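You operate a simulated robot arm through the tools that you are given. There is no shell and no other tool. Be economical: measure what you need, move in short steps, check, and stop when the job is done.

Carry out the task below with a simulated two-armed robot. There is one attempt and no reset: what you move stays moved.

## Task
Take the small pellet from the deck of the short chassis and leave it on the top of the store bench. Then take the red sensor on the deck of the short chassis and put it away on the top of the rig table. Then put one of the filter elements from the bottom shelf of the oil bench on the deck of the short chassis. The order counts.

The check looks at the end state, three seconds after you hand in, the way a careful person would. Anything else that was tipped, shoved, dropped, spilled or broken makes it a failure.

## Robot
Two 7-joint arms with two-finger parallel grippers on one trunk, on a base that drives. Base frame: it is fixed to the floor where the robot stands at the start and does not move with it; the origin is under the middle of the robot, x ahead of it, y to its left, z up. Readings come in m, degrees, newtons and seconds.
The left shoulder is at the start at [0.07, 0.163, 1.095], the right one opposite. Places, roughly: deck of the short chassis [0.6, 1, 0.9]; filter element [2.5, -0.5, 0.25]; top of the rig table [-4.6, 0.3, 0.9]; top of the store bench [1.2, -1.6, 0.9]. Payload 3.43 kg a hand.
Tool frame (each hand has its own): the origin (TCP) lies between the finger pads and is the grasp point; the fingertips stand 0.034 m ahead of it; z points along the fingers, y is the line along which they close. Largest opening 0.128 m; finger width 0.024, thickness 0.012; the body of the gripper, 0.048 by 0.13 m, starts 0.096 m behind the TCP.
Orientation is told as [roll, pitch, yaw] about the base's x, y, z axes, in that order, counted from this pose: with the fingers straight down and closing along the base's y, the tool's x points along the base's -x, its y along +y and its z along -z.

## Interface
- The arms move only by the tool send_rows. It takes "left_targets", "right_targets" or both (then of equal length, played together; a hand with none holds still); each is a list of rows, each a list of 7 numbers: the shift along the base's x, y, z in units of 300 mm (1.0 is 300 mm), then the turn, a rotation vector about the base's x, y, z in units of 180 degrees (1.0 is 180 degrees), then the closure, from 0 (fully open) to 1 (shut). In form: [[x, y, z, rx, ry, rz, fingers], ...]. A call has 1 to 8 rows; each row is the pose to reach, as a shift and turn from the pose commanded when the call began. A call with a number of a shift or a turn outside -1 to 1 is refused whole. Rows are played at 5 a second. More than 0.05 m and 8.6 degrees between two rows, or a gripper value outside its range, and nothing of the call is played. Where a pose cannot be reached the arm comes as near as it can. A force on the tool above 40 N (or 10 N above the force at the start of the call, whichever is more), or a blocked arm, ends the call early, and 0.2 s more pass. Each finger travels about 0.153 m/s and halts on what it meets, pressing with about 28 N; the grip force reading is that of the motor and also rises with nothing between the fingers. The clock runs only during rows and for 0.2 s after the last one: add rows that repeat a pose to give the fingers time. The reply holds the time, the measured pose of the TCP, the force on the tool along the base axes, the opening and the grip force, in the units named above and with some noise, with the torque about the TCP (base axes, N m) and any sound that the robot's microphone picked up.
- Cameras (640 x 400 px; columns grow to the right, rows downward): "scene" is now at [0.1359, 0.0021, 1.3164]; the picture's right is [0.03, -1.00, 0.00], its down [-0.64, -0.02, -0.77] and it looks along [0.77, 0.02, -0.64] (base axes); focal length 214 px, centre (320, 200). "left" rides on the left gripper at [0.076, 0.011, -0.16] in its tool frame; the picture's right is [-0.15, 0.99, 0.00], its down [-0.88, -0.13, -0.46] and it looks along [-0.45, -0.07, 0.89] (tool axes); focal length 234 px, centre (320, 200). "right" rides on the right gripper at [0.076, -0.011, -0.16] in its tool frame; the picture's right is [0.15, 0.99, 0.00], its down [-0.88, 0.13, -0.46] and it looks along [-0.45, 0.07, 0.89] (tool axes); focal length 234 px, centre (320, 200). There is no depth. A picture from a camera that has moved, and an enlarged one, comes with that camera's place and axes in the base frame and with its lens.
- snapshot(camera): a new picture of that camera. It takes no simulated time.
- move_column(by): slides the trunk up (or, below 0, down) by that many m; the arms and the scene camera ride with it, the base frame stays. It gives what a move gives, with no picture.
- base_move(legs): drives the robot by 1 to 6 legs, each [ahead, left, turn to the left] in m, m and degrees, along the robot's own axes; the way and the turn of a leg run together, so that a leg with both is an arc; at most 1.5 m and 180 degrees a leg. The arms and the cameras ride along, it lands a little off, and it stops where it bumps. It gives what a move gives.
- turn_head(pan, tilt): turns the head with the scene camera to pan (to the left, within 86 degrees either way) and tilt (down, from -29 to 69), counted from straight ahead of the robot. It gives what a move gives.
- inspect(camera, box): a new picture of the part [left, top, right, bottom] of that camera's present view, enlarged. It takes no simulated time.
- close_job(): hands the job in; it is judged then, once.

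Work in short steps. Places have to be worked out from the pictures, the camera data and where the tool is seen: move nearer, look again, correct. Check each grasp and each placing, and mend what went wrong. You have 165 turns and 138 pictures in all, those below and enlarged ones among them. Open the grippers and draw the arms clear of the work before you hand the job in, unless the task says otherwise; then end with one line.

The tools are called as name(argument=value, ...) on one line, values as JSON. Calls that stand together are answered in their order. send_rows: Moves the arms, as the interface text tells. Its arguments: {"type":"object","properties":{"left_targets":{"type":"array","items":{"type":"array","items":{"type":"number"}}},"right_targets":{"type":"array","items":{"type":"array","items":{"type":"number"}}}},"required":[]} The other tools are called the same way: move_column (by) slides the trunk up or down; base_move (legs) drives the base; turn_head (pan, tilt) turns the head that bears the scene camera; snapshot (camera) takes a picture; inspect (camera, box) takes an enlarged picture of a part of a camera's view; close_job () hands the job in.

At the start:

```text
t: 0.0
left_ee_pos: [0.4576, 0.251, 1.1402]
left_ee_rot: [0.0, 0.0, 0.0]
left_ft_force: [-0.5, 0.2, -0.5]
left_wrist_torque: [0.01, 0.0, 0.0]
left_grip_width: 0.1281
left_gripper_force: 0.1
right_ee_pos: [0.506, -0.1255, 1.1051]
right_ee_rot: [0.0, 0.0, 0.0]
right_ft_force: [0.8, -0.2, 0.3]
right_wrist_torque: [0.02, 0.01, 0.01]
right_grip_width: 0.1279
right_gripper_force: 0.1
trunk travel left (down, up): [-0.575, 0.365]
robot x, y, heading: [0.0015, 0.001, 0.0]
head pan, tilt: [1.7, 39.6]
```

scene: 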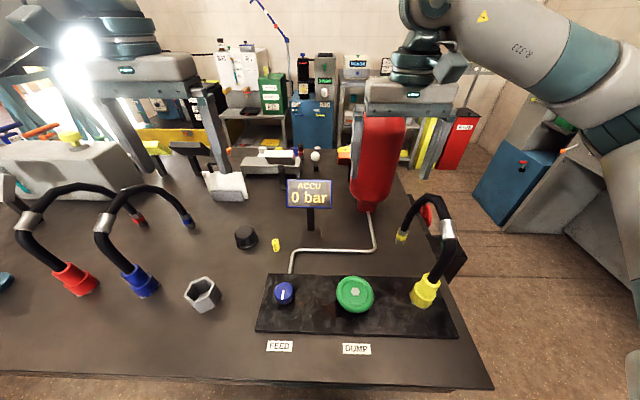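
right: 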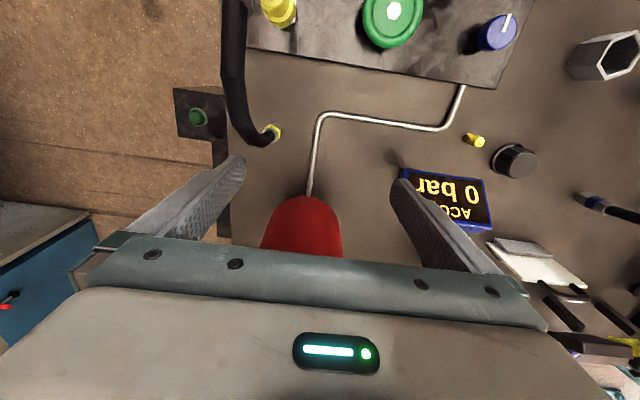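
left: 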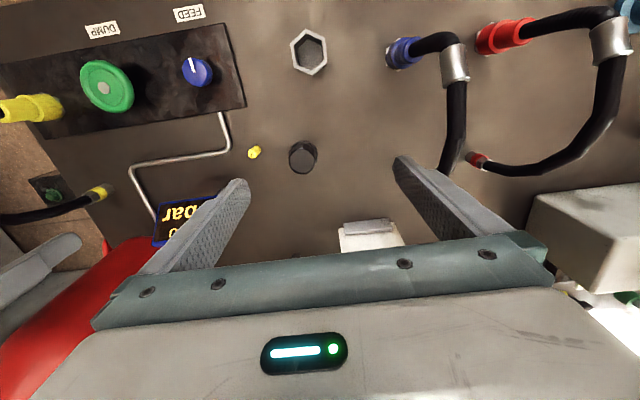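

The scene shows a bench with hydraulic items in front. I look left toward the chassis deck at about [0.6, 1, 0.9].

turn_head(pan=60, tilt=30)

```text
t: 1.3
left_ee_pos: [0.4581, 0.2485, 1.1419]
left_ee_rot: [0.0, 0.0, -0.1]
left_ft_force: [0.3, 0.2, 0.1]
left_wrist_torque: [0.03, 0.03, 0.0]
left_grip_width: 0.128
left_gripper_force: 0.1
right_ee_pos: [0.506, -0.1247, 1.1056]
right_ee_rot: [0.2, 0.0, 0.1]
right_ft_force: [-0.5, 0.3, 0.1]
right_wrist_torque: [0.01, -0.01, -0.01]
right_grip_width: 0.1281
right_gripper_force: 0.1
trunk travel left (down, up): [-0.575, 0.365]
robot x, y, heading: [0.0054, -0.0005, 0.0]
head pan, tilt: [60.0, 30.0]
```

Taking the picture to the left.

snapshot(camera="scene")

```text
134 pictures are left
camera scene: at [0.0959, 0.0778, 1.3312], right [0.87, -0.5, 0.0], down [-0.25, -0.43, -0.87], along [0.43, 0.75, -0.5], focal length 214 px, centre (320, 200)
```

scene: 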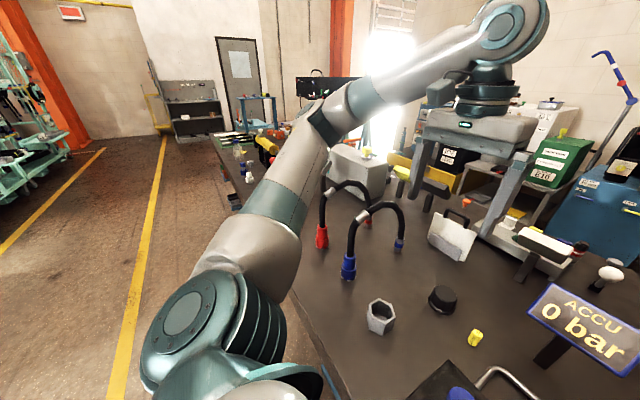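

The arm blocks the view of the deck. I enlarge the region around it.

inspect(camera="scene", box=[200, 90, 460, 250])

snapshot(camera="left")

```text
2.46 times, centred on (330, 170) of scene
camera zoom: at [0.0959, 0.0778, 1.3312], right [0.87, -0.5, 0.0], down [-0.25, -0.43, -0.87], along [0.43, 0.75, -0.5], focal length 528 px, centre (295, 274)
```

zoom: 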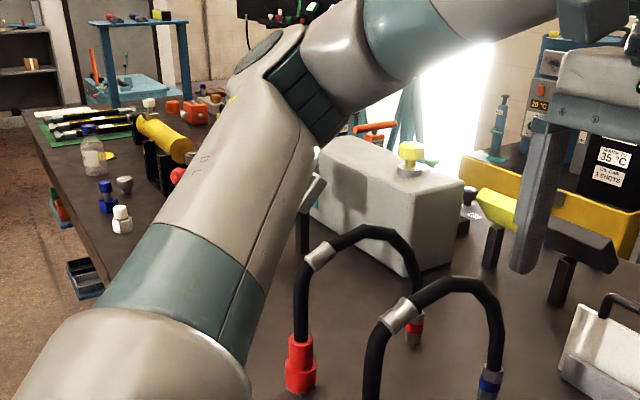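

```text
132 pictures are left
camera left: at [0.3812, 0.2613, 1.3008], right [0.15, 0.99, 0.0], down [0.88, -0.13, 0.46], along [0.45, -0.07, -0.89], focal length 234 px, centre (320, 200)
```

left: 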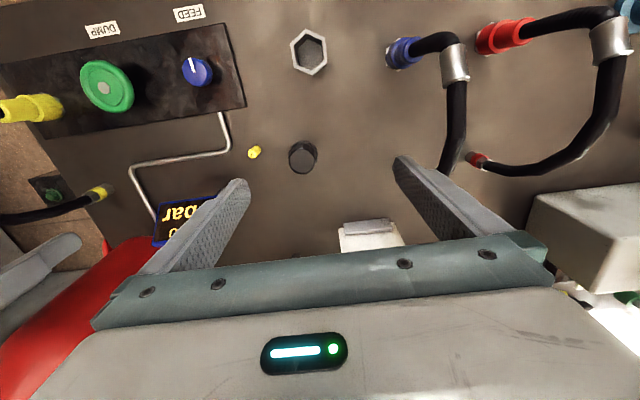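

The arms must be clear before I drive along the bench, so I raise the trunk first.

move_column(by=0.3)

turn_head(pan=0, tilt=45)

snapshot(camera="scene")

```text
t: 4.3
left_ee_pos: [0.4584, 0.2513, 1.4414]
left_ee_rot: [0.0, 0.0, 0.0]
left_ft_force: [-0.3, 0.1, 0.1]
left_wrist_torque: [0.03, 0.0, 0.01]
left_grip_width: 0.128
left_gripper_force: 0.1
right_ee_pos: [0.5055, -0.1247, 1.4049]
right_ee_rot: [-0.1, 0.0, 0.1]
right_ft_force: [-0.5, 0.2, -0.7]
right_wrist_torque: [0.0, 0.02, -0.04]
right_grip_width: 0.1281
right_gripper_force: 0.0
trunk travel left (down, up): [-0.875, 0.065]
robot x, y, heading: [0.0005, -0.0006, -0.3]
head pan, tilt: [60.0, 30.0]
```

```text
t: 5.6
left_ee_pos: [0.4582, 0.2498, 1.4422]
left_ee_rot: [0.0, -0.1, -0.1]
left_ft_force: [-0.5, -0.2, 0.9]
left_wrist_torque: [0.02, 0.01, 0.01]
left_grip_width: 0.128
left_gripper_force: 0.0
right_ee_pos: [0.5064, -0.1235, 1.4055]
right_ee_rot: [0.0, 0.0, 0.0]
right_ft_force: [-0.3, -0.1, -0.3]
right_wrist_torque: [0.02, 0.02, 0.0]
right_grip_width: 0.1279
right_gripper_force: 0.1
trunk travel left (down, up): [-0.875, 0.065]
robot x, y, heading: [-0.0017, -0.0, 0.2]
head pan, tilt: [0.0, 45.0]
```

```text
131 pictures are left
camera scene: at [0.1321, -0.0004, 1.6086], right [0.0, -1.0, 0.0], down [-0.71, 0.0, -0.71], along [0.71, 0.0, -0.71], focal length 214 px, centre (320, 200)
```

scene: 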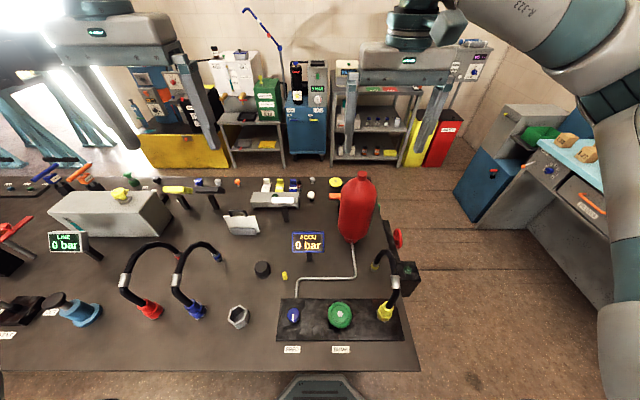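

Hands are now well above the rig. I drive left along the bench to see the rest of the deck.

base_move(legs=[[-0.05, 1.0, 0]])

snapshot(camera="scene")

```text
t: 10.8
left_ee_pos: [0.3868, 1.2583, 1.4414]
left_ee_rot: [0.0, 0.0, 1.6]
left_ft_force: [0.3, -0.4, 0.4]
left_wrist_torque: [0.0, -0.03, -0.01]
left_grip_width: 0.128
left_gripper_force: 0.0
right_ee_pos: [0.446, 0.8855, 1.4033]
right_ee_rot: [0.0, 0.0, 1.6]
right_ft_force: [-0.2, -0.5, -0.1]
right_wrist_torque: [-0.02, -0.01, 0.0]
right_grip_width: 0.1282
right_gripper_force: 0.1
trunk travel left (down, up): [-0.875, 0.065]
robot x, y, heading: [-0.0678, 0.9939, 1.6]
head pan, tilt: [0.0, 45.0]
```

```text
130 pictures are left
camera scene: at [0.0677, 0.9995, 1.6086], right [0.03, -1.0, 0.0], down [-0.71, -0.02, -0.71], along [0.71, 0.02, -0.71], focal length 214 px, centre (320, 200)
```

scene: 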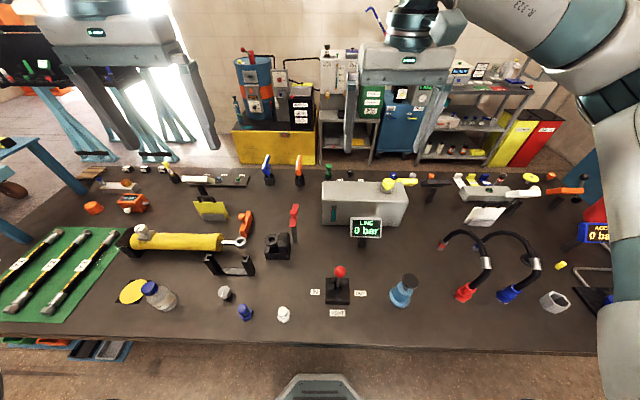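

Now the deck is visible. I enlarge the near and far halves to identify the pellet and red sensor.

inspect(camera="scene", box=[60, 160, 330, 330])

inspect(camera="scene", box=[330, 160, 600, 330])

```text
2.35 times, centred on (195, 245) of scene
camera zoom: at [0.0677, 0.9995, 1.6086], right [0.03, -1.0, 0.0], down [-0.71, -0.02, -0.71], along [0.71, 0.02, -0.71], focal length 505 px, centre (614, 94)
```

zoom: 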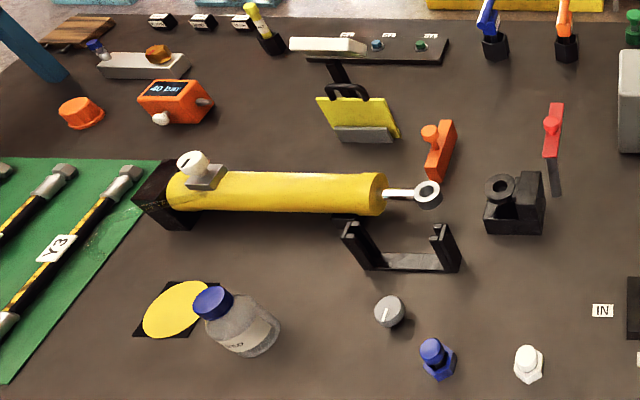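

```text
2.35 times, centred on (465, 245) of scene
camera zoom: at [0.0677, 0.9995, 1.6086], right [0.03, -1.0, 0.0], down [-0.71, -0.02, -0.71], along [0.71, 0.02, -0.71], focal length 505 px, centre (-21, 94)
```

zoom: 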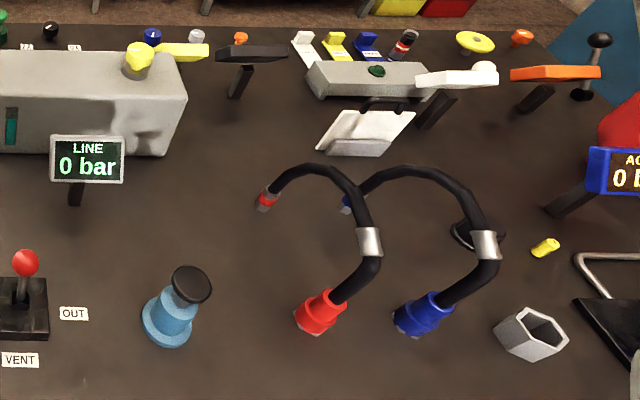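

Blue and white hex-like sensors are visible; the red one isn't obvious. I look at the far row more closely with the wrist cameras/zoom and then the left end.

inspect(camera="scene", box=[430, 160, 600, 270])

inspect(camera="scene", box=[60, 150, 250, 270])

inspect(camera="scene", box=[240, 150, 430, 270])

```text
3.64 times, centred on (515, 215) of scene
camera zoom: at [0.0677, 0.9995, 1.6086], right [0.03, -1.0, 0.0], down [-0.71, -0.02, -0.71], along [0.71, 0.02, -0.71], focal length 780 px, centre (-389, 146)
```

zoom: 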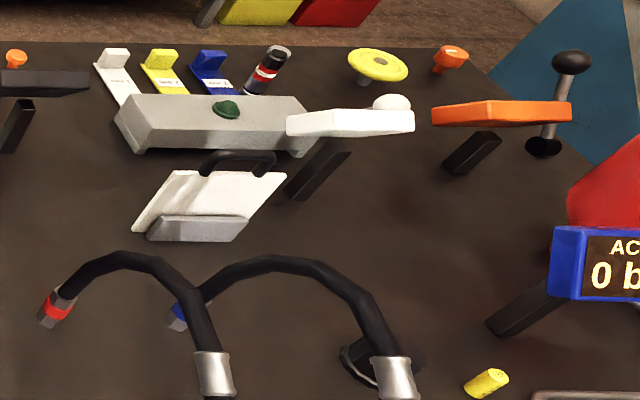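

```text
3.33 times, centred on (155, 210) of scene
camera zoom: at [0.0677, 0.9995, 1.6086], right [0.03, -1.0, 0.0], down [-0.71, -0.02, -0.71], along [0.71, 0.02, -0.71], focal length 715 px, centre (870, 167)
```

zoom: 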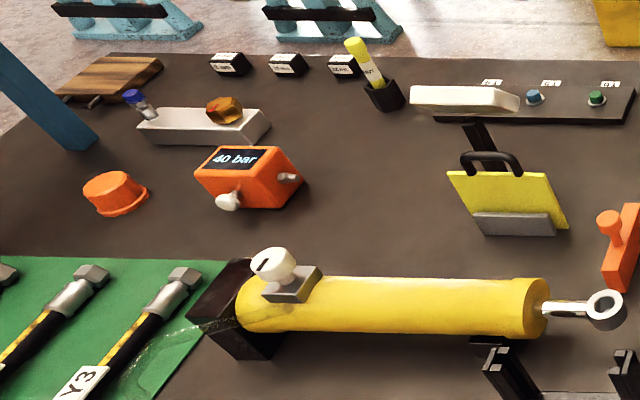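

```text
3.33 times, centred on (335, 210) of scene
camera zoom: at [0.0677, 0.9995, 1.6086], right [0.03, -1.0, 0.0], down [-0.71, -0.02, -0.71], along [0.71, 0.02, -0.71], focal length 715 px, centre (270, 167)
```

zoom: 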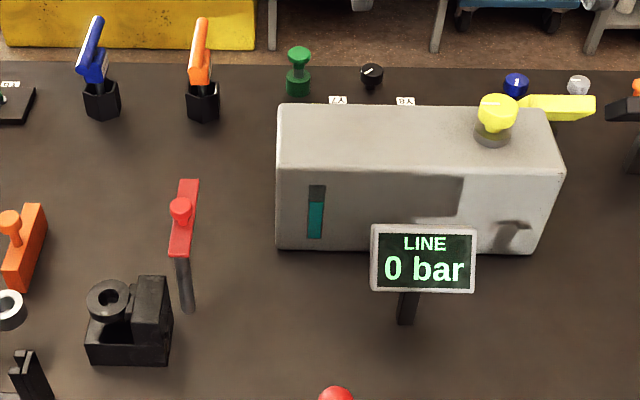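

Not yet conclusive. I go further left to view the left end of the bench.

base_move(legs=[[0, 0.8, -1.6]])

snapshot(camera="scene")

snapshot(camera="left")

snapshot(camera="right")

```text
t: 15.1
left_ee_pos: [0.3656, 2.0566, 1.4417]
left_ee_rot: [0.0, 0.0, 1.5]
left_ft_force: [-1.0, -0.2, 0.8]
left_wrist_torque: [-0.01, 0.0, 0.01]
left_grip_width: 0.128
left_gripper_force: 0.0
right_ee_pos: [0.425, 1.6819, 1.4051]
right_ee_rot: [0.1, 0.0, 1.4]
right_ft_force: [0.9, 1.1, 1.0]
right_wrist_torque: [0.01, 0.02, 0.03]
right_grip_width: 0.1284
right_gripper_force: 0.0
trunk travel left (down, up): [-0.875, 0.065]
robot x, y, heading: [-0.0829, 1.795, 1.1]
head pan, tilt: [0.0, 45.0]
```

```text
124 pictures are left
camera scene: at [0.0466, 1.7978, 1.6086], right [0.02, -1.0, 0.0], down [-0.71, -0.02, -0.71], along [0.71, 0.02, -0.71], focal length 214 px, centre (320, 200)
```

scene: 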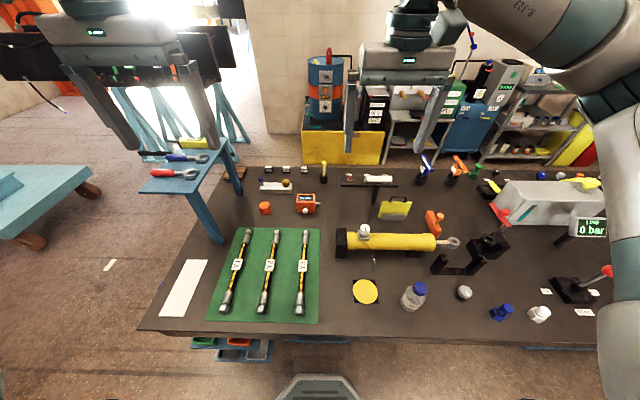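

```text
123 pictures are left
camera left: at [0.2893, 2.0656, 1.601], right [0.12, 0.99, 0.0], down [0.88, -0.11, 0.46], along [0.45, -0.05, -0.89], focal length 234 px, centre (320, 200)
```

left: 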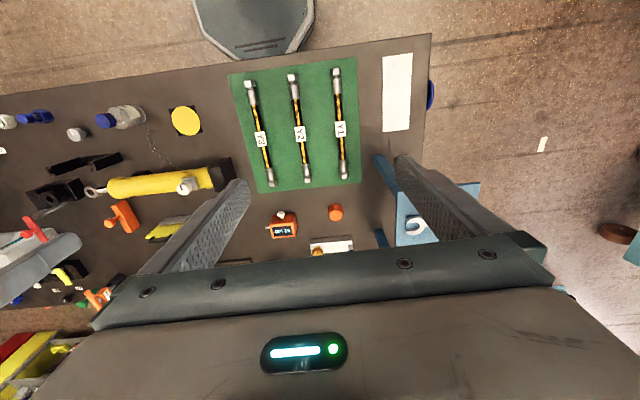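

```text
122 pictures are left
camera right: at [0.3489, 1.6686, 1.5644], right [-0.17, 0.99, 0.0], down [0.88, 0.15, 0.46], along [0.45, 0.08, -0.89], focal length 234 px, centre (320, 200)
```

right: 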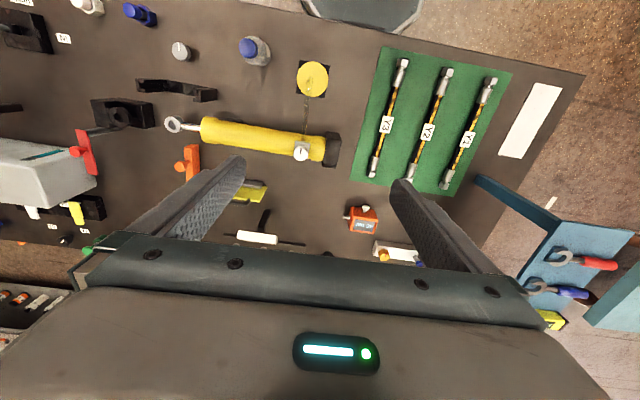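

Nothing like a red sensor here. I go back right to y≈0.2 and inspect the right-hand end of the deck in detail.

base_move(legs=[[0, -1.45, -1.1]])

inspect(camera="scene", box=[180, 150, 420, 300])

snapshot(camera="right")

snapshot(camera="left")

```text
t: 22.3
left_ee_pos: [0.3715, 0.5686, 1.4414]
left_ee_rot: [0.0, -0.1, -2.1]
left_ft_force: [-0.1, 0.0, -0.4]
left_wrist_torque: [0.01, 0.03, -0.01]
left_grip_width: 0.128
left_gripper_force: 0.0
right_ee_pos: [0.4062, 0.1918, 1.4056]
right_ee_rot: [0.0, 0.0, -2.3]
right_ft_force: [-0.7, 0.1, 0.2]
right_wrist_torque: [-0.02, 0.0, -0.03]
right_grip_width: 0.128
right_gripper_force: 0.1
trunk travel left (down, up): [-0.875, 0.065]
robot x, y, heading: [-0.0937, 0.3352, -2.1]
head pan, tilt: [0.0, 45.0]
```

```text
2.67 times, centred on (300, 225) of scene
camera zoom: at [0.0372, 0.3312, 1.6086], right [-0.04, -1.0, 0.0], down [-0.71, 0.03, -0.71], along [0.71, -0.03, -0.71], focal length 572 px, centre (373, 133)
```

zoom: 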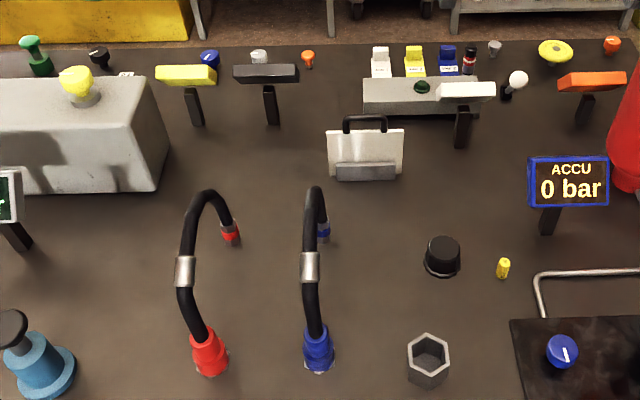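

```text
120 pictures are left
camera right: at [0.331, 0.1835, 1.5646], right [-0.11, 0.99, 0.0], down [0.89, 0.1, 0.46], along [0.45, 0.05, -0.89], focal length 234 px, centre (320, 200)
```

right: 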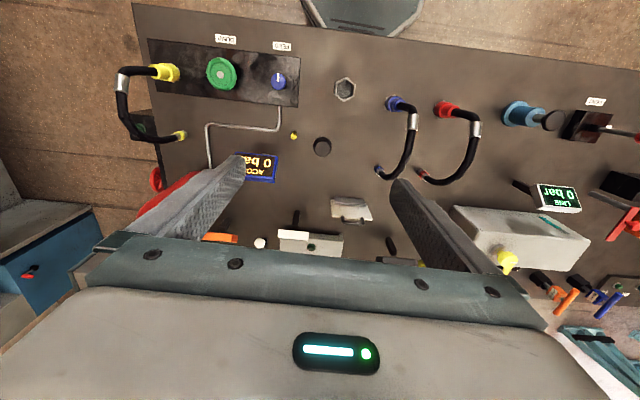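

```text
119 pictures are left
camera left: at [0.296, 0.5833, 1.6007], right [0.18, 0.98, 0.0], down [0.88, -0.16, 0.46], along [0.45, -0.08, -0.89], focal length 234 px, centre (320, 200)
```

left: 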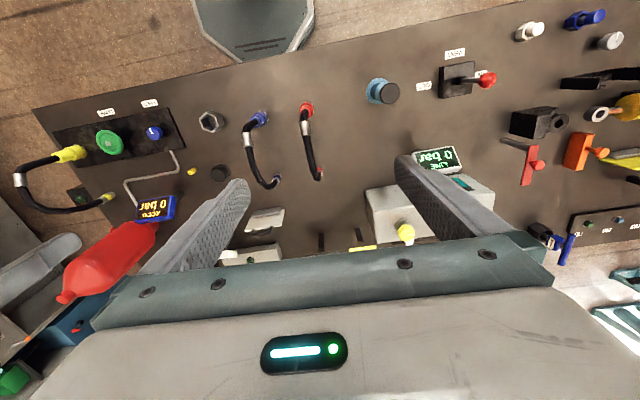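

I zoom on the back row behind the grey block, where a red/black cylinder stands.

inspect(camera="scene", box=[305, 155, 425, 230])

inspect(camera="scene", box=[180, 155, 305, 230])

```text
5.33 times, centred on (365, 192) of scene
camera zoom: at [0.0372, 0.3312, 1.6086], right [-0.04, -1.0, 0.0], down [-0.71, 0.03, -0.71], along [0.71, -0.03, -0.71], focal length 1144 px, centre (80, 240)
```

zoom: 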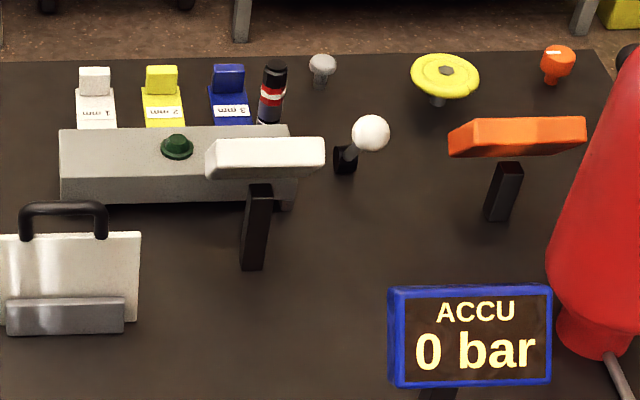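

```text
5.12 times, centred on (242, 192) of scene
camera zoom: at [0.0372, 0.3312, 1.6086], right [-0.04, -1.0, 0.0], down [-0.71, 0.03, -0.71], along [0.71, -0.03, -0.71], focal length 1098 px, centre (717, 238)
```

zoom: 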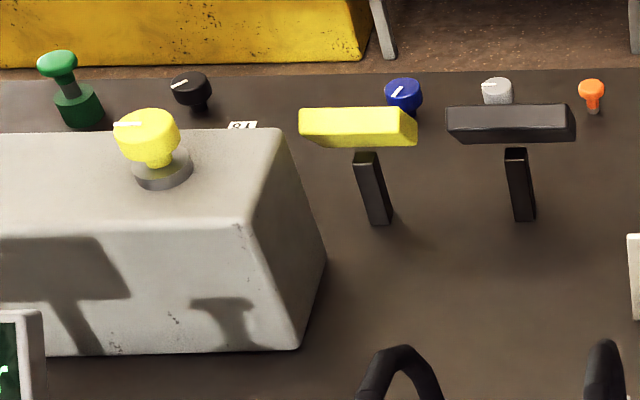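

The items here are shims, a small can and gauges. A red object sits at the right end of the bench; I move right to look.

base_move(legs=[[0, -0.6, 2.1]])

snapshot(camera="scene")

inspect(camera="scene", box=[200, 150, 360, 250])

```text
t: 25.7
left_ee_pos: [0.3515, -0.0114, 1.4417]
left_ee_rot: [-0.1, 0.0, 0.1]
left_ft_force: [0.1, 0.6, 0.2]
left_wrist_torque: [0.0, 0.0, 0.03]
left_grip_width: 0.128
left_gripper_force: 0.0
right_ee_pos: [0.4021, -0.3843, 1.4034]
right_ee_rot: [-0.1, 0.0, 0.1]
right_ft_force: [-0.5, 0.5, -0.8]
right_wrist_torque: [0.0, 0.0, -0.01]
right_grip_width: 0.1279
right_gripper_force: 0.1
trunk travel left (down, up): [-0.875, 0.065]
robot x, y, heading: [-0.1063, -0.2625, 0.3]
head pan, tilt: [0.0, 45.0]
```

```text
116 pictures are left
camera scene: at [0.027, -0.2619, 1.6086], right [0.0, -1.0, 0.0], down [-0.71, 0.0, -0.71], along [0.71, 0.0, -0.71], focal length 214 px, centre (320, 200)
```

scene: 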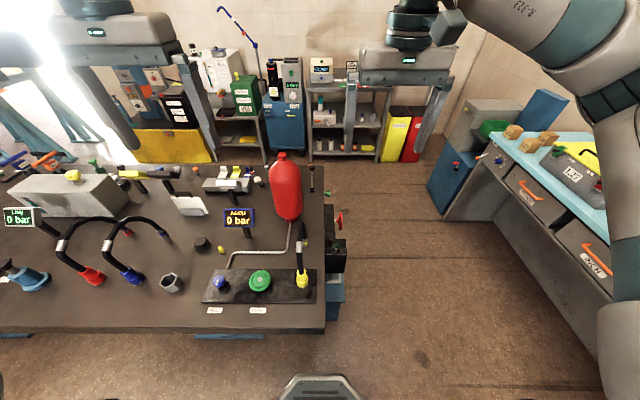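

```text
4.00 times, centred on (280, 200) of scene
camera zoom: at [0.027, -0.2619, 1.6086], right [0.0, -1.0, 0.0], down [-0.71, 0.0, -0.71], along [0.71, 0.0, -0.71], focal length 858 px, centre (480, 200)
```

zoom: 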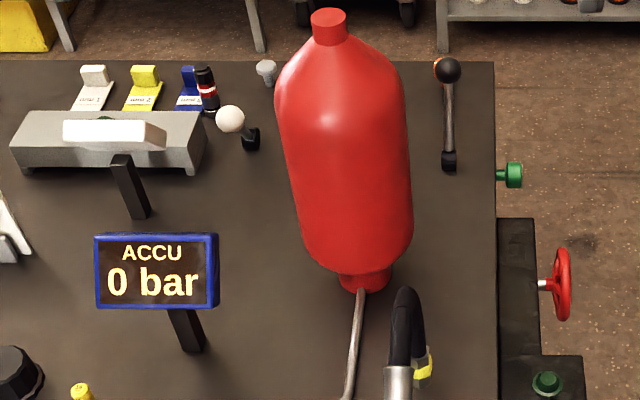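

The red wheel belongs to the bench. I pan right to survey the store bench and the aisle between.

turn_head(pan=-50, tilt=35)

snapshot(camera="scene")

snapshot(camera="right")

```text
t: 26.9
left_ee_pos: [0.3524, -0.0114, 1.4408]
left_ee_rot: [0.0, 0.0, 0.2]
left_ft_force: [0.9, 0.9, 0.8]
left_wrist_torque: [-0.06, 0.0, 0.01]
left_grip_width: 0.128
left_gripper_force: 0.0
right_ee_pos: [0.4018, -0.386, 1.4039]
right_ee_rot: [0.0, 0.1, 0.2]
right_ft_force: [-0.7, 0.4, 0.0]
right_wrist_torque: [-0.02, -0.03, 0.02]
right_grip_width: 0.1281
right_gripper_force: 0.1
trunk travel left (down, up): [-0.875, 0.065]
robot x, y, heading: [-0.1071, -0.2616, 0.2]
head pan, tilt: [-50.0, 35.0]
```

```text
114 pictures are left
camera scene: at [0.0026, -0.3305, 1.6234], right [-0.76, -0.65, 0.0], down [-0.37, 0.44, -0.82], along [0.53, -0.63, -0.57], focal length 214 px, centre (320, 200)
```

scene: 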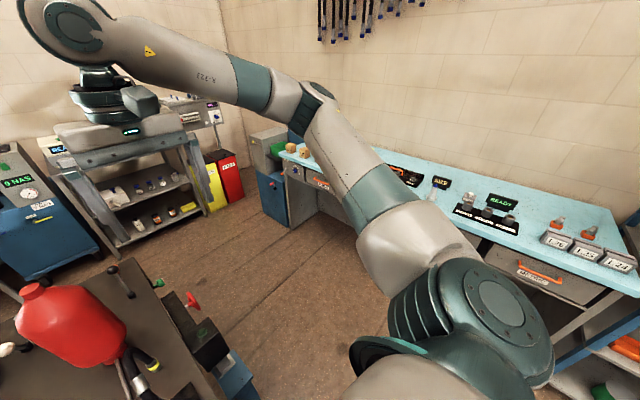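

```text
113 pictures are left
camera right: at [0.3266, -0.3985, 1.5646], right [-0.15, 0.99, 0.0], down [0.88, 0.13, 0.46], along [0.45, 0.07, -0.89], focal length 234 px, centre (320, 200)
```

right: 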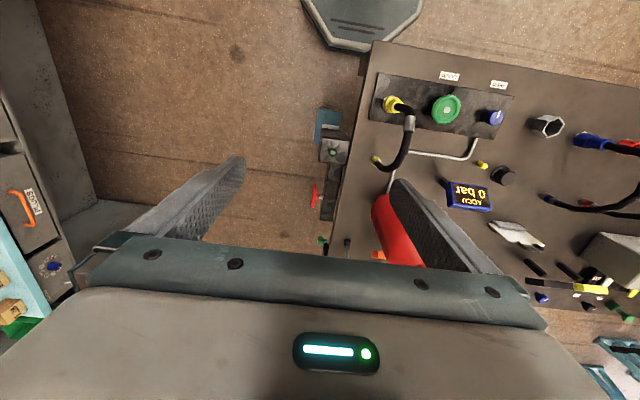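

The deck really is this whole bench (centre matches). Something may be hidden behind the reservoir and posts, so I go round the right end, in the aisle, and look from behind.

base_move(legs=[[0, -0.57, 0], [1.0, 0, 0]])

turn_head(pan=0, tilt=40)

snapshot(camera="scene")

```text
t: 34.8
left_ee_pos: [1.3174, -0.5963, 1.4419]
left_ee_rot: [-0.1, 0.0, 0.3]
left_ft_force: [-0.4, 0.6, -0.2]
left_wrist_torque: [-0.01, 0.0, 0.0]
left_grip_width: 0.1282
left_gripper_force: 0.0
right_ee_pos: [1.3693, -0.9715, 1.4048]
right_ee_rot: [0.0, 0.0, 0.2]
right_ft_force: [-0.1, 0.2, 0.9]
right_wrist_torque: [0.02, -0.02, 0.0]
right_grip_width: 0.128
right_gripper_force: 0.1
trunk travel left (down, up): [-0.875, 0.065]
robot x, y, heading: [0.8617, -0.8456, 0.3]
head pan, tilt: [-50.0, 35.0]
```

```text
t: 36.0
left_ee_pos: [1.3186, -0.5963, 1.4414]
left_ee_rot: [0.0, 0.1, 0.4]
left_ft_force: [0.7, 0.3, 0.1]
left_wrist_torque: [0.02, -0.01, 0.01]
left_grip_width: 0.1279
left_gripper_force: 0.0
right_ee_pos: [1.3685, -0.9716, 1.4047]
right_ee_rot: [-0.1, 0.0, 0.2]
right_ft_force: [0.4, -0.8, -0.7]
right_wrist_torque: [0.02, 0.01, 0.01]
right_grip_width: 0.128
right_gripper_force: 0.2
trunk travel left (down, up): [-0.875, 0.065]
robot x, y, heading: [0.863, -0.8476, 0.3]
head pan, tilt: [0.0, 40.0]
```

```text
112 pictures are left
camera scene: at [0.9978, -0.8483, 1.6159], right [0.0, -1.0, 0.0], down [-0.64, 0.0, -0.77], along [0.77, 0.0, -0.64], focal length 214 px, centre (320, 200)
```

scene: 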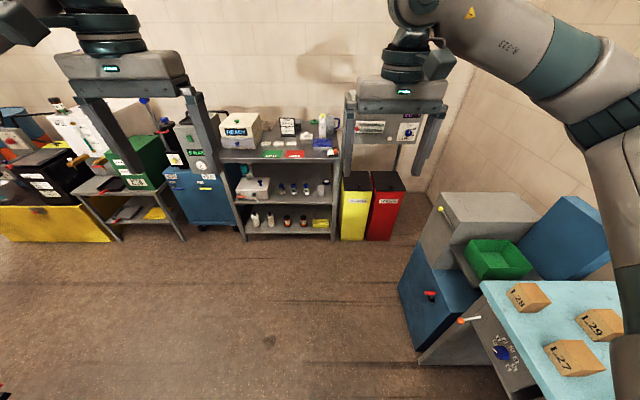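

The aisle is passable. I drive on behind the bench and turn to face it.

base_move(legs=[[0.7, 0.1, 0], [0, 0.5, 0], [0, 0, 180]])

snapshot(camera="scene")

```text
t: 49.8
left_ee_pos: [1.1073, -0.4942, 1.4423]
left_ee_rot: [0.0, 0.0, -179.1]
left_ft_force: [-0.5, 0.1, -0.1]
left_wrist_torque: [-0.03, 0.03, -0.01]
left_grip_width: 0.1281
left_gripper_force: 0.0
right_ee_pos: [1.0532, -0.1193, 1.4036]
right_ee_rot: [0.1, 0.0, -179.0]
right_ft_force: [1.3, 0.4, -0.1]
right_wrist_torque: [0.01, -0.01, -0.01]
right_grip_width: 0.1281
right_gripper_force: 0.0
trunk travel left (down, up): [-0.875, 0.065]
robot x, y, heading: [1.5598, -0.2381, -179.2]
head pan, tilt: [0.0, 40.0]
```

```text
111 pictures are left
camera scene: at [1.4259, -0.239, 1.6158], right [-0.02, 1.0, 0.0], down [0.64, 0.01, -0.77], along [-0.77, -0.01, -0.64], focal length 214 px, centre (320, 200)
```

scene: 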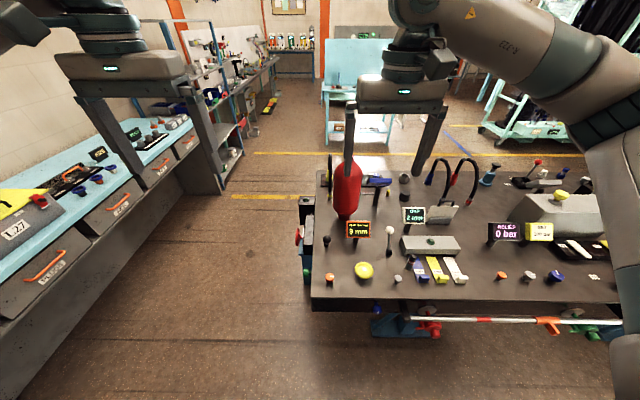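

Posts are displays facing this side. I move along the back to see the middle of the deck.

base_move(legs=[[0, -0.75, 0]])

snapshot(camera="scene")

inspect(camera="scene", box=[180, 170, 400, 310])

inspect(camera="scene", box=[380, 170, 600, 310])

```text
t: 54.0
left_ee_pos: [1.094, 0.2695, 1.4424]
left_ee_rot: [-0.1, -0.1, -178.8]
left_ft_force: [-0.8, -1.1, 0.0]
left_wrist_torque: [0.04, 0.01, 0.03]
left_grip_width: 0.1279
left_gripper_force: 0.0
right_ee_pos: [1.0382, 0.6426, 1.4042]
right_ee_rot: [-0.2, 0.0, -178.8]
right_ft_force: [0.4, -0.7, 0.2]
right_wrist_torque: [0.06, 0.0, -0.01]
right_grip_width: 0.1281
right_gripper_force: 0.0
trunk travel left (down, up): [-0.875, 0.065]
robot x, y, heading: [1.547, 0.5286, -179.0]
head pan, tilt: [0.0, 40.0]
```

```text
110 pictures are left
camera scene: at [1.4118, 0.5254, 1.6158], right [-0.02, 1.0, 0.0], down [0.64, 0.01, -0.77], along [-0.77, -0.02, -0.64], focal length 214 px, centre (320, 200)
```

scene: 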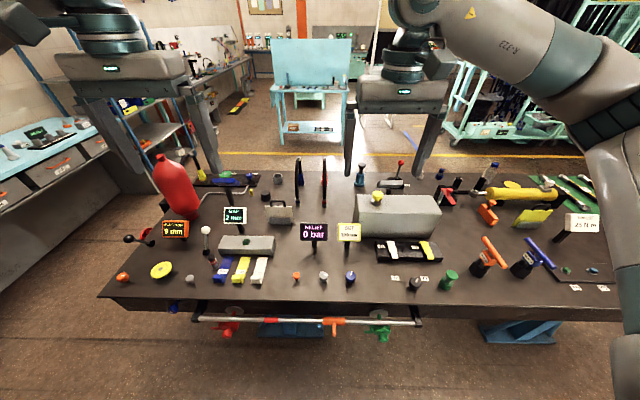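

```text
2.86 times, centred on (290, 240) of scene
camera zoom: at [1.4118, 0.5254, 1.6158], right [-0.02, 1.0, 0.0], down [0.64, 0.01, -0.77], along [-0.77, -0.02, -0.64], focal length 613 px, centre (406, 86)
```

zoom: 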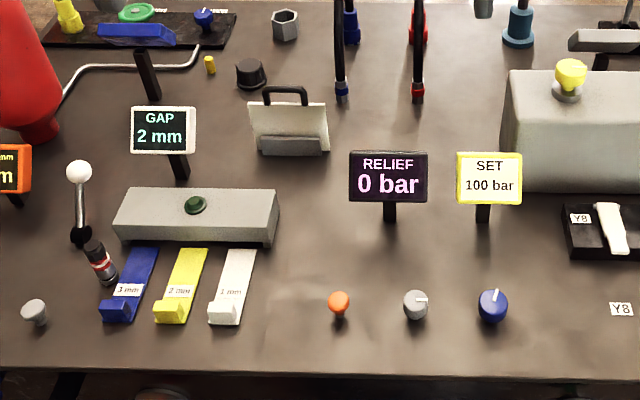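

```text
2.86 times, centred on (490, 240) of scene
camera zoom: at [1.4118, 0.5254, 1.6158], right [-0.02, 1.0, 0.0], down [0.64, 0.01, -0.77], along [-0.77, -0.02, -0.64], focal length 613 px, centre (-166, 86)
```

zoom: 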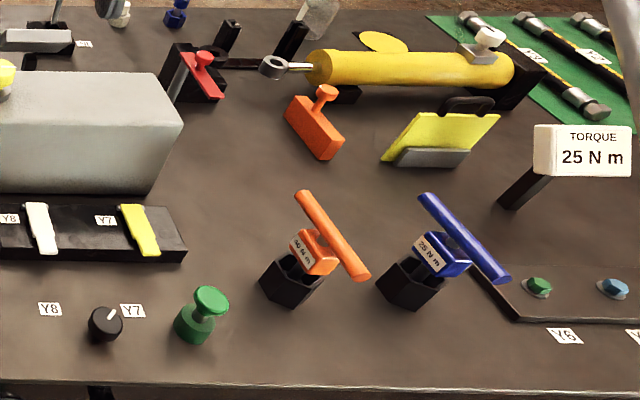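

Candidates: the red/white banded cylinder near the gap block and the red block with knob. I move along to look at the latter and the orange one better.

base_move(legs=[[0.05, -0.65, 0]])

inspect(camera="scene", box=[220, 160, 380, 260])

inspect(camera="scene", box=[380, 150, 600, 290])

```text
t: 57.5
left_ee_pos: [1.0306, 0.8937, 1.4415]
left_ee_rot: [-0.1, 0.0, -177.8]
left_ft_force: [-0.2, 0.1, 0.2]
left_wrist_torque: [0.02, -0.02, 0.03]
left_grip_width: 0.1281
left_gripper_force: 0.2
right_ee_pos: [0.9686, 1.266, 1.4052]
right_ee_rot: [-0.1, -0.1, -177.8]
right_ft_force: [-0.4, -0.7, -0.5]
right_wrist_torque: [-0.01, 0.0, -0.02]
right_grip_width: 0.1281
right_gripper_force: 0.2
trunk travel left (down, up): [-0.875, 0.065]
robot x, y, heading: [1.4782, 1.1608, -177.9]
head pan, tilt: [0.0, 40.0]
```

```text
4.00 times, centred on (300, 210) of scene
camera zoom: at [1.3427, 1.1546, 1.6158], right [-0.04, 1.0, 0.0], down [0.64, 0.03, -0.77], along [-0.77, -0.03, -0.64], focal length 858 px, centre (400, 160)
```

zoom: 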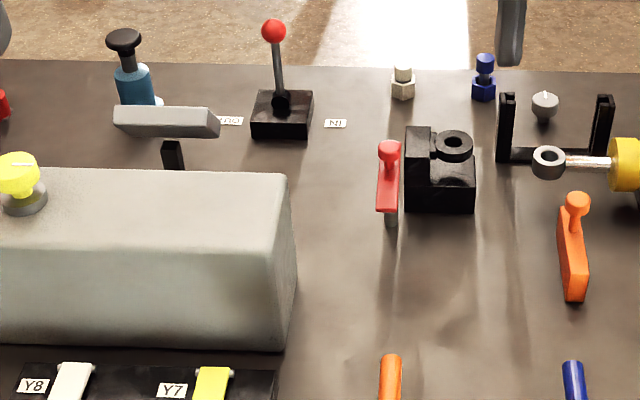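

```text
2.86 times, centred on (490, 220) of scene
camera zoom: at [1.3427, 1.1546, 1.6158], right [-0.04, 1.0, 0.0], down [0.64, 0.03, -0.77], along [-0.77, -0.03, -0.64], focal length 613 px, centre (-166, 143)
```

zoom: 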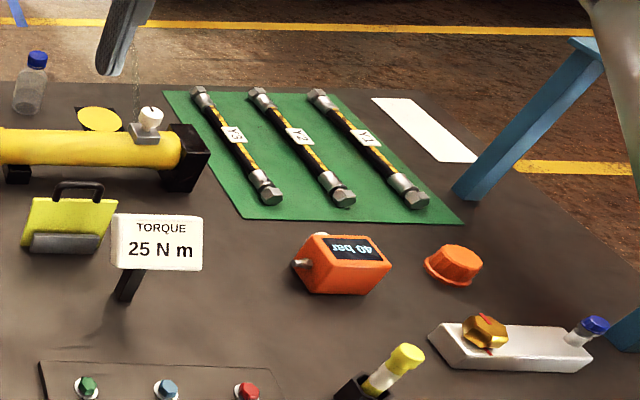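

The red/white banded cylinder in the gap station is my best candidate for the sensor. I return there and enlarge it.

base_move(legs=[[0.0, 1.0, -2.1]])

turn_head(pan=0, tilt=55)

inspect(camera="scene", box=[240, 130, 400, 230])

```text
t: 62.7
left_ee_pos: [1.0152, -0.0721, 1.4415]
left_ee_rot: [0.0, 0.1, 178.3]
left_ft_force: [0.3, 0.2, 0.7]
left_wrist_torque: [-0.02, 0.03, -0.02]
left_grip_width: 0.1278
left_gripper_force: 0.0
right_ee_pos: [0.9797, 0.3035, 1.4048]
right_ee_rot: [0.0, 0.0, 178.2]
right_ft_force: [0.6, 0.1, -0.1]
right_wrist_torque: [-0.02, -0.01, 0.04]
right_grip_width: 0.1279
right_gripper_force: 0.0
trunk travel left (down, up): [-0.875, 0.065]
robot x, y, heading: [1.4838, 0.1606, 178.2]
head pan, tilt: [0.0, 40.0]
```

```text
t: 63.5
left_ee_pos: [1.0153, -0.0735, 1.4407]
left_ee_rot: [-0.1, 0.0, 178.3]
left_ft_force: [-0.3, 0.5, 0.3]
left_wrist_torque: [-0.03, 0.0, -0.01]
left_grip_width: 0.1279
left_gripper_force: 0.0
right_ee_pos: [0.9794, 0.3023, 1.4057]
right_ee_rot: [0.0, 0.0, 178.2]
right_ft_force: [-0.7, 0.3, 0.1]
right_wrist_torque: [0.0, 0.01, -0.02]
right_grip_width: 0.1279
right_gripper_force: 0.0
trunk travel left (down, up): [-0.875, 0.065]
robot x, y, heading: [1.4834, 0.1627, 178.0]
head pan, tilt: [0.0, 55.0]
```

```text
4.00 times, centred on (320, 180) of scene
camera zoom: at [1.3587, 0.1651, 1.5952], right [0.03, 1.0, 0.0], down [0.82, -0.03, -0.57], along [-0.57, 0.02, -0.82], focal length 858 px, centre (320, 280)
```

zoom: 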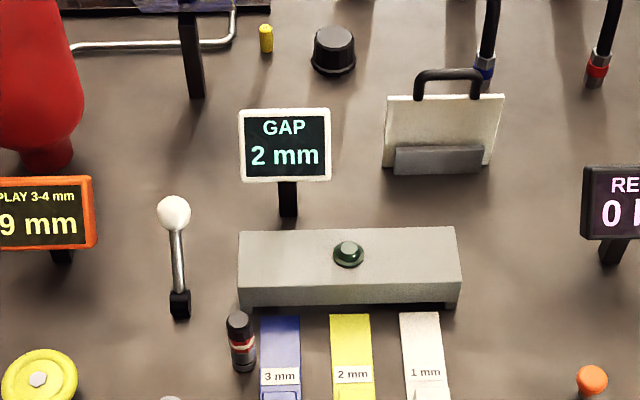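

That's a standing cylinder (~Ø23 mm, 75 mm tall) at about (0.97, 0.11): the red sensor; the pellet is the small yellow cylinder at about (0.52, 0.13). The pellet comes first: I drive back round to the front.

base_move(legs=[[0, 1.0, 1.8], [1.5, 0, 0], [0.35, 0, 0], [0, -0.8, 0], [0, 0, 180]])

snapshot(camera="scene")

```text
t: 88.7
left_ee_pos: [0.0374, 0.2102, 1.4412]
left_ee_rot: [0.0, 0.0, 1.3]
left_ft_force: [-0.2, 0.1, 0.2]
left_wrist_torque: [0.01, 0.02, 0.0]
left_grip_width: 0.1279
left_gripper_force: 0.1
right_ee_pos: [0.0932, -0.1624, 1.4047]
right_ee_rot: [0.0, 0.0, 1.2]
right_ft_force: [-0.3, 0.0, 0.1]
right_wrist_torque: [0.01, 0.02, 0.0]
right_grip_width: 0.1283
right_gripper_force: 0.0
trunk travel left (down, up): [-0.875, 0.065]
robot x, y, heading: [-0.4165, -0.0455, 1.2]
head pan, tilt: [0.0, 55.0]
```

```text
104 pictures are left
camera scene: at [-0.2924, -0.0466, 1.5951], right [0.02, -1.0, 0.0], down [-0.82, -0.02, -0.57], along [0.57, 0.01, -0.82], focal length 214 px, centre (320, 200)
```

scene: 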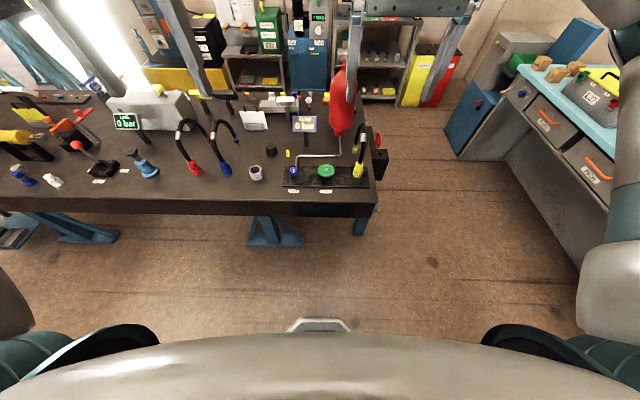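

Clear. I drive up to the bench front opposite the pellet, hands still high.

base_move(legs=[[0.47, 0.03, -1.2]])

snapshot(camera="scene")

snapshot(camera="left")

```text
t: 91.6
left_ee_pos: [0.5174, 0.2416, 1.4427]
left_ee_rot: [0.0, -0.1, 0.6]
left_ft_force: [-1.6, 0.2, 0.1]
left_wrist_torque: [0.0, -0.03, -0.02]
left_grip_width: 0.1277
left_gripper_force: 0.0
right_ee_pos: [0.5698, -0.1322, 1.4054]
right_ee_rot: [0.0, -0.1, 0.5]
right_ft_force: [-0.1, 0.4, -0.3]
right_wrist_torque: [0.02, -0.03, -0.02]
right_grip_width: 0.1281
right_gripper_force: 0.0
trunk travel left (down, up): [-0.875, 0.065]
robot x, y, heading: [0.0651, -0.0129, 0.3]
head pan, tilt: [0.0, 55.0]
```

```text
103 pictures are left
camera scene: at [0.1849, -0.0113, 1.5954], right [0.01, -1.0, 0.0], down [-0.82, -0.01, -0.57], along [0.57, 0.01, -0.82], focal length 214 px, centre (320, 200)
```

scene: 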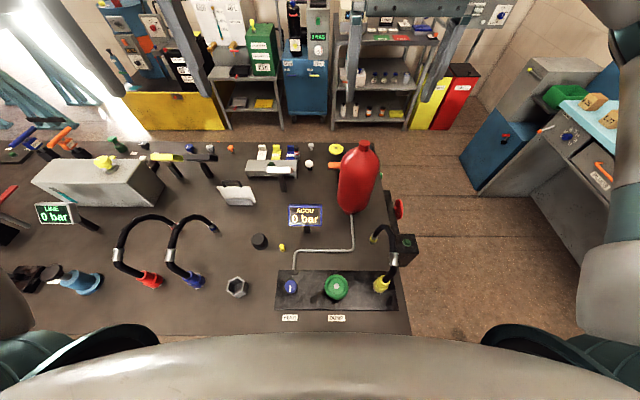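

```text
102 pictures are left
camera left: at [0.4408, 0.2531, 1.6015], right [0.14, 0.99, 0.0], down [0.88, -0.12, 0.46], along [0.45, -0.06, -0.89], focal length 234 px, centre (320, 200)
```

left: 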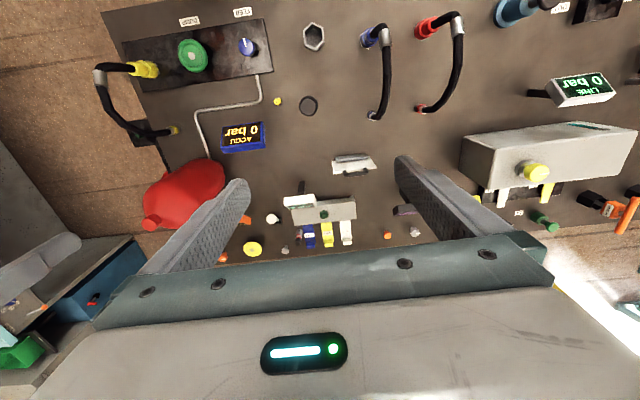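

From the two views the pellet is at about (0.47, 0.13), with a black cap to its left and the pipe to its right; closing along x avoids both. I move the left hand over it, turning it and partly closing.

send_rows(left_targets=[[-0.02, -0.047, 0, 0, 0, -0.045, 0.3], [-0.04, -0.093, 0, 0, 0, -0.09, 0.5], [-0.06, -0.14, 0, 0, 0, -0.135, 0.6], [-0.08, -0.187, 0, 0, 0, -0.18, 0.6], [-0.1, -0.233, 0, 0, 0, -0.225, 0.6], [-0.12, -0.28, 0, 0, 0, -0.27, 0.6], [-0.14, -0.327, 0, 0, 0, -0.315, 0.6], [-0.157, -0.373, 0, 0, 0, -0.36, 0.6]])

send_rows(left_targets=[[0, 0, -0.16, 0, 0, -0.045, 0.6], [0, 0, -0.32, 0, 0, -0.09, 0.6], [0, 0, -0.48, 0, 0, -0.135, 0.6], [0, 0, -0.64, 0, 0, -0.14, 0.6], [0, 0, -0.8, 0, 0, -0.14, 0.6], [0, 0, -0.93, 0, 0, -0.14, 0.6]])

snapshot(camera="left")

snapshot(camera="scene")

```text
t: 93.4
left_ee_pos: [0.4712, 0.1291, 1.4416]
left_ee_rot: [0.0, 0.1, -64.3]
left_ft_force: [-0.3, -0.8, -0.5]
left_wrist_torque: [0.06, 0.01, 0.03]
left_grip_width: 0.0511
left_gripper_force: 0.0
right_ee_pos: [0.5728, -0.1324, 1.4042]
right_ee_rot: [0.1, 0.0, 0.5]
right_ft_force: [0.3, 0.4, 0.7]
right_wrist_torque: [-0.03, -0.01, -0.02]
right_grip_width: 0.1281
right_gripper_force: 0.1
trunk travel left (down, up): [-0.875, 0.065]
robot x, y, heading: [0.0657, -0.0127, 0.4]
head pan, tilt: [0.0, 55.0]
```

```text
t: 94.8
left_ee_pos: [0.4742, 0.1251, 1.16]
left_ee_rot: [0.0, -0.1, -89.4]
left_ft_force: [0.0, 0.2, 1.2]
left_wrist_torque: [0.0, -0.02, 0.02]
left_grip_width: 0.051
left_gripper_force: 0.0
right_ee_pos: [0.5716, -0.131, 1.404]
right_ee_rot: [-0.1, 0.1, 0.5]
right_ft_force: [-0.7, -0.1, 0.2]
right_wrist_torque: [-0.01, 0.01, -0.01]
right_grip_width: 0.1275
right_gripper_force: 0.0
trunk travel left (down, up): [-0.875, 0.065]
robot x, y, heading: [0.0649, -0.0103, 0.6]
head pan, tilt: [0.0, 55.0]
```

```text
101 pictures are left
camera left: at [0.4843, 0.2026, 1.3201], right [0.99, -0.14, 0.0], down [-0.12, -0.88, 0.46], along [-0.06, -0.45, -0.89], focal length 234 px, centre (320, 200)
```

left: 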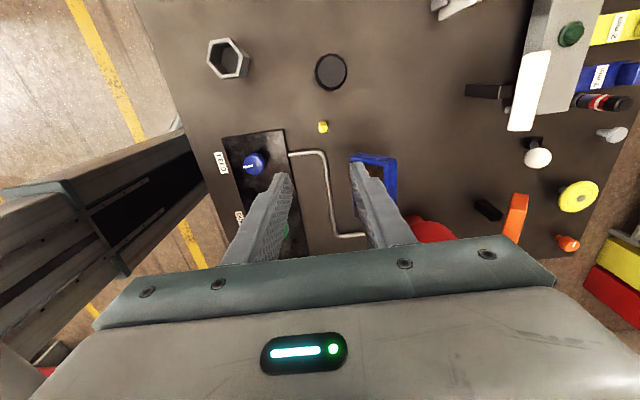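

```text
100 pictures are left
camera scene: at [0.187, -0.0109, 1.5952], right [0.01, -1.0, 0.0], down [-0.82, -0.01, -0.57], along [0.57, 0.01, -0.82], focal length 214 px, centre (320, 200)
```

scene: 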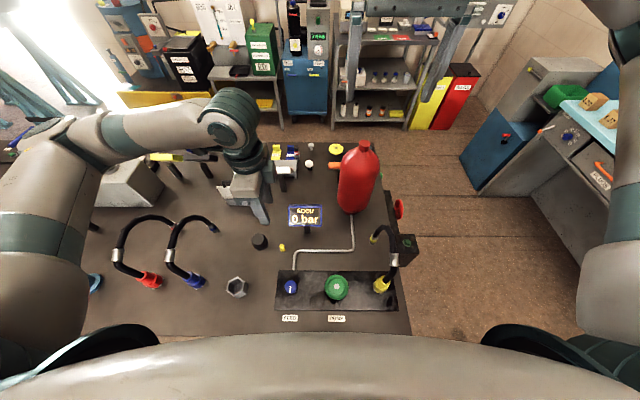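

The wrist view puts the pellet at (0.480, 0.132). I lower to z≈1.0 with that correction and look again.

send_rows(left_targets=[[0.01, 0.012, -0.15, 0, 0, 0, 0.6], [0.02, 0.023, -0.3, 0, 0, 0, 0.6], [0.02, 0.023, -0.45, 0, 0, 0, 0.6], [0.02, 0.023, -0.53, 0, 0, 0, 0.6]])

snapshot(camera="left")

inspect(camera="scene", box=[220, 190, 340, 265])

```text
t: 95.8
left_ee_pos: [0.4749, 0.138, 1.002]
left_ee_rot: [-0.1, 0.1, -89.4]
left_ft_force: [-0.2, -0.4, 0.1]
left_wrist_torque: [0.02, -0.02, 0.02]
left_grip_width: 0.0516
left_gripper_force: 0.1
right_ee_pos: [0.57, -0.1317, 1.4046]
right_ee_rot: [0.0, 0.0, 0.4]
right_ft_force: [0.0, -0.5, -0.5]
right_wrist_torque: [-0.01, 0.01, 0.02]
right_grip_width: 0.1282
right_gripper_force: 0.0
trunk travel left (down, up): [-0.875, 0.065]
robot x, y, heading: [0.062, -0.0143, 0.6]
head pan, tilt: [0.0, 55.0]
```

```text
99 pictures are left
camera left: at [0.4859, 0.2136, 1.1615], right [0.99, -0.14, 0.0], down [-0.12, -0.88, 0.46], along [-0.06, -0.45, -0.89], focal length 234 px, centre (320, 200)
```

left: 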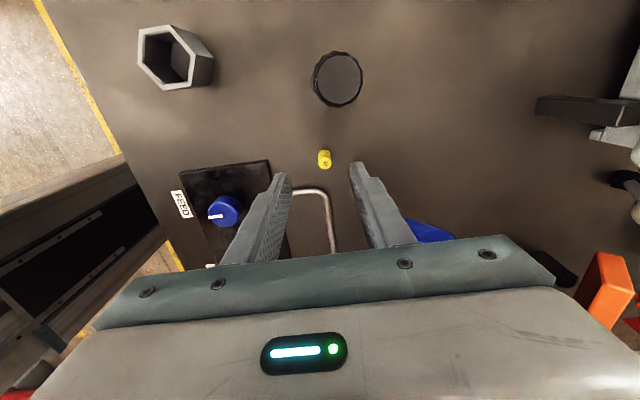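

```text
5.33 times, centred on (280, 228) of scene
camera zoom: at [0.1871, -0.0109, 1.5952], right [0.01, -1.0, 0.0], down [-0.82, -0.01, -0.57], along [0.57, 0.01, -0.82], focal length 1144 px, centre (533, 53)
```

zoom: 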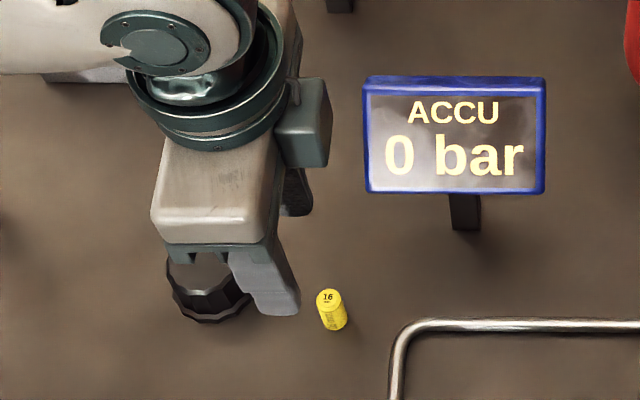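

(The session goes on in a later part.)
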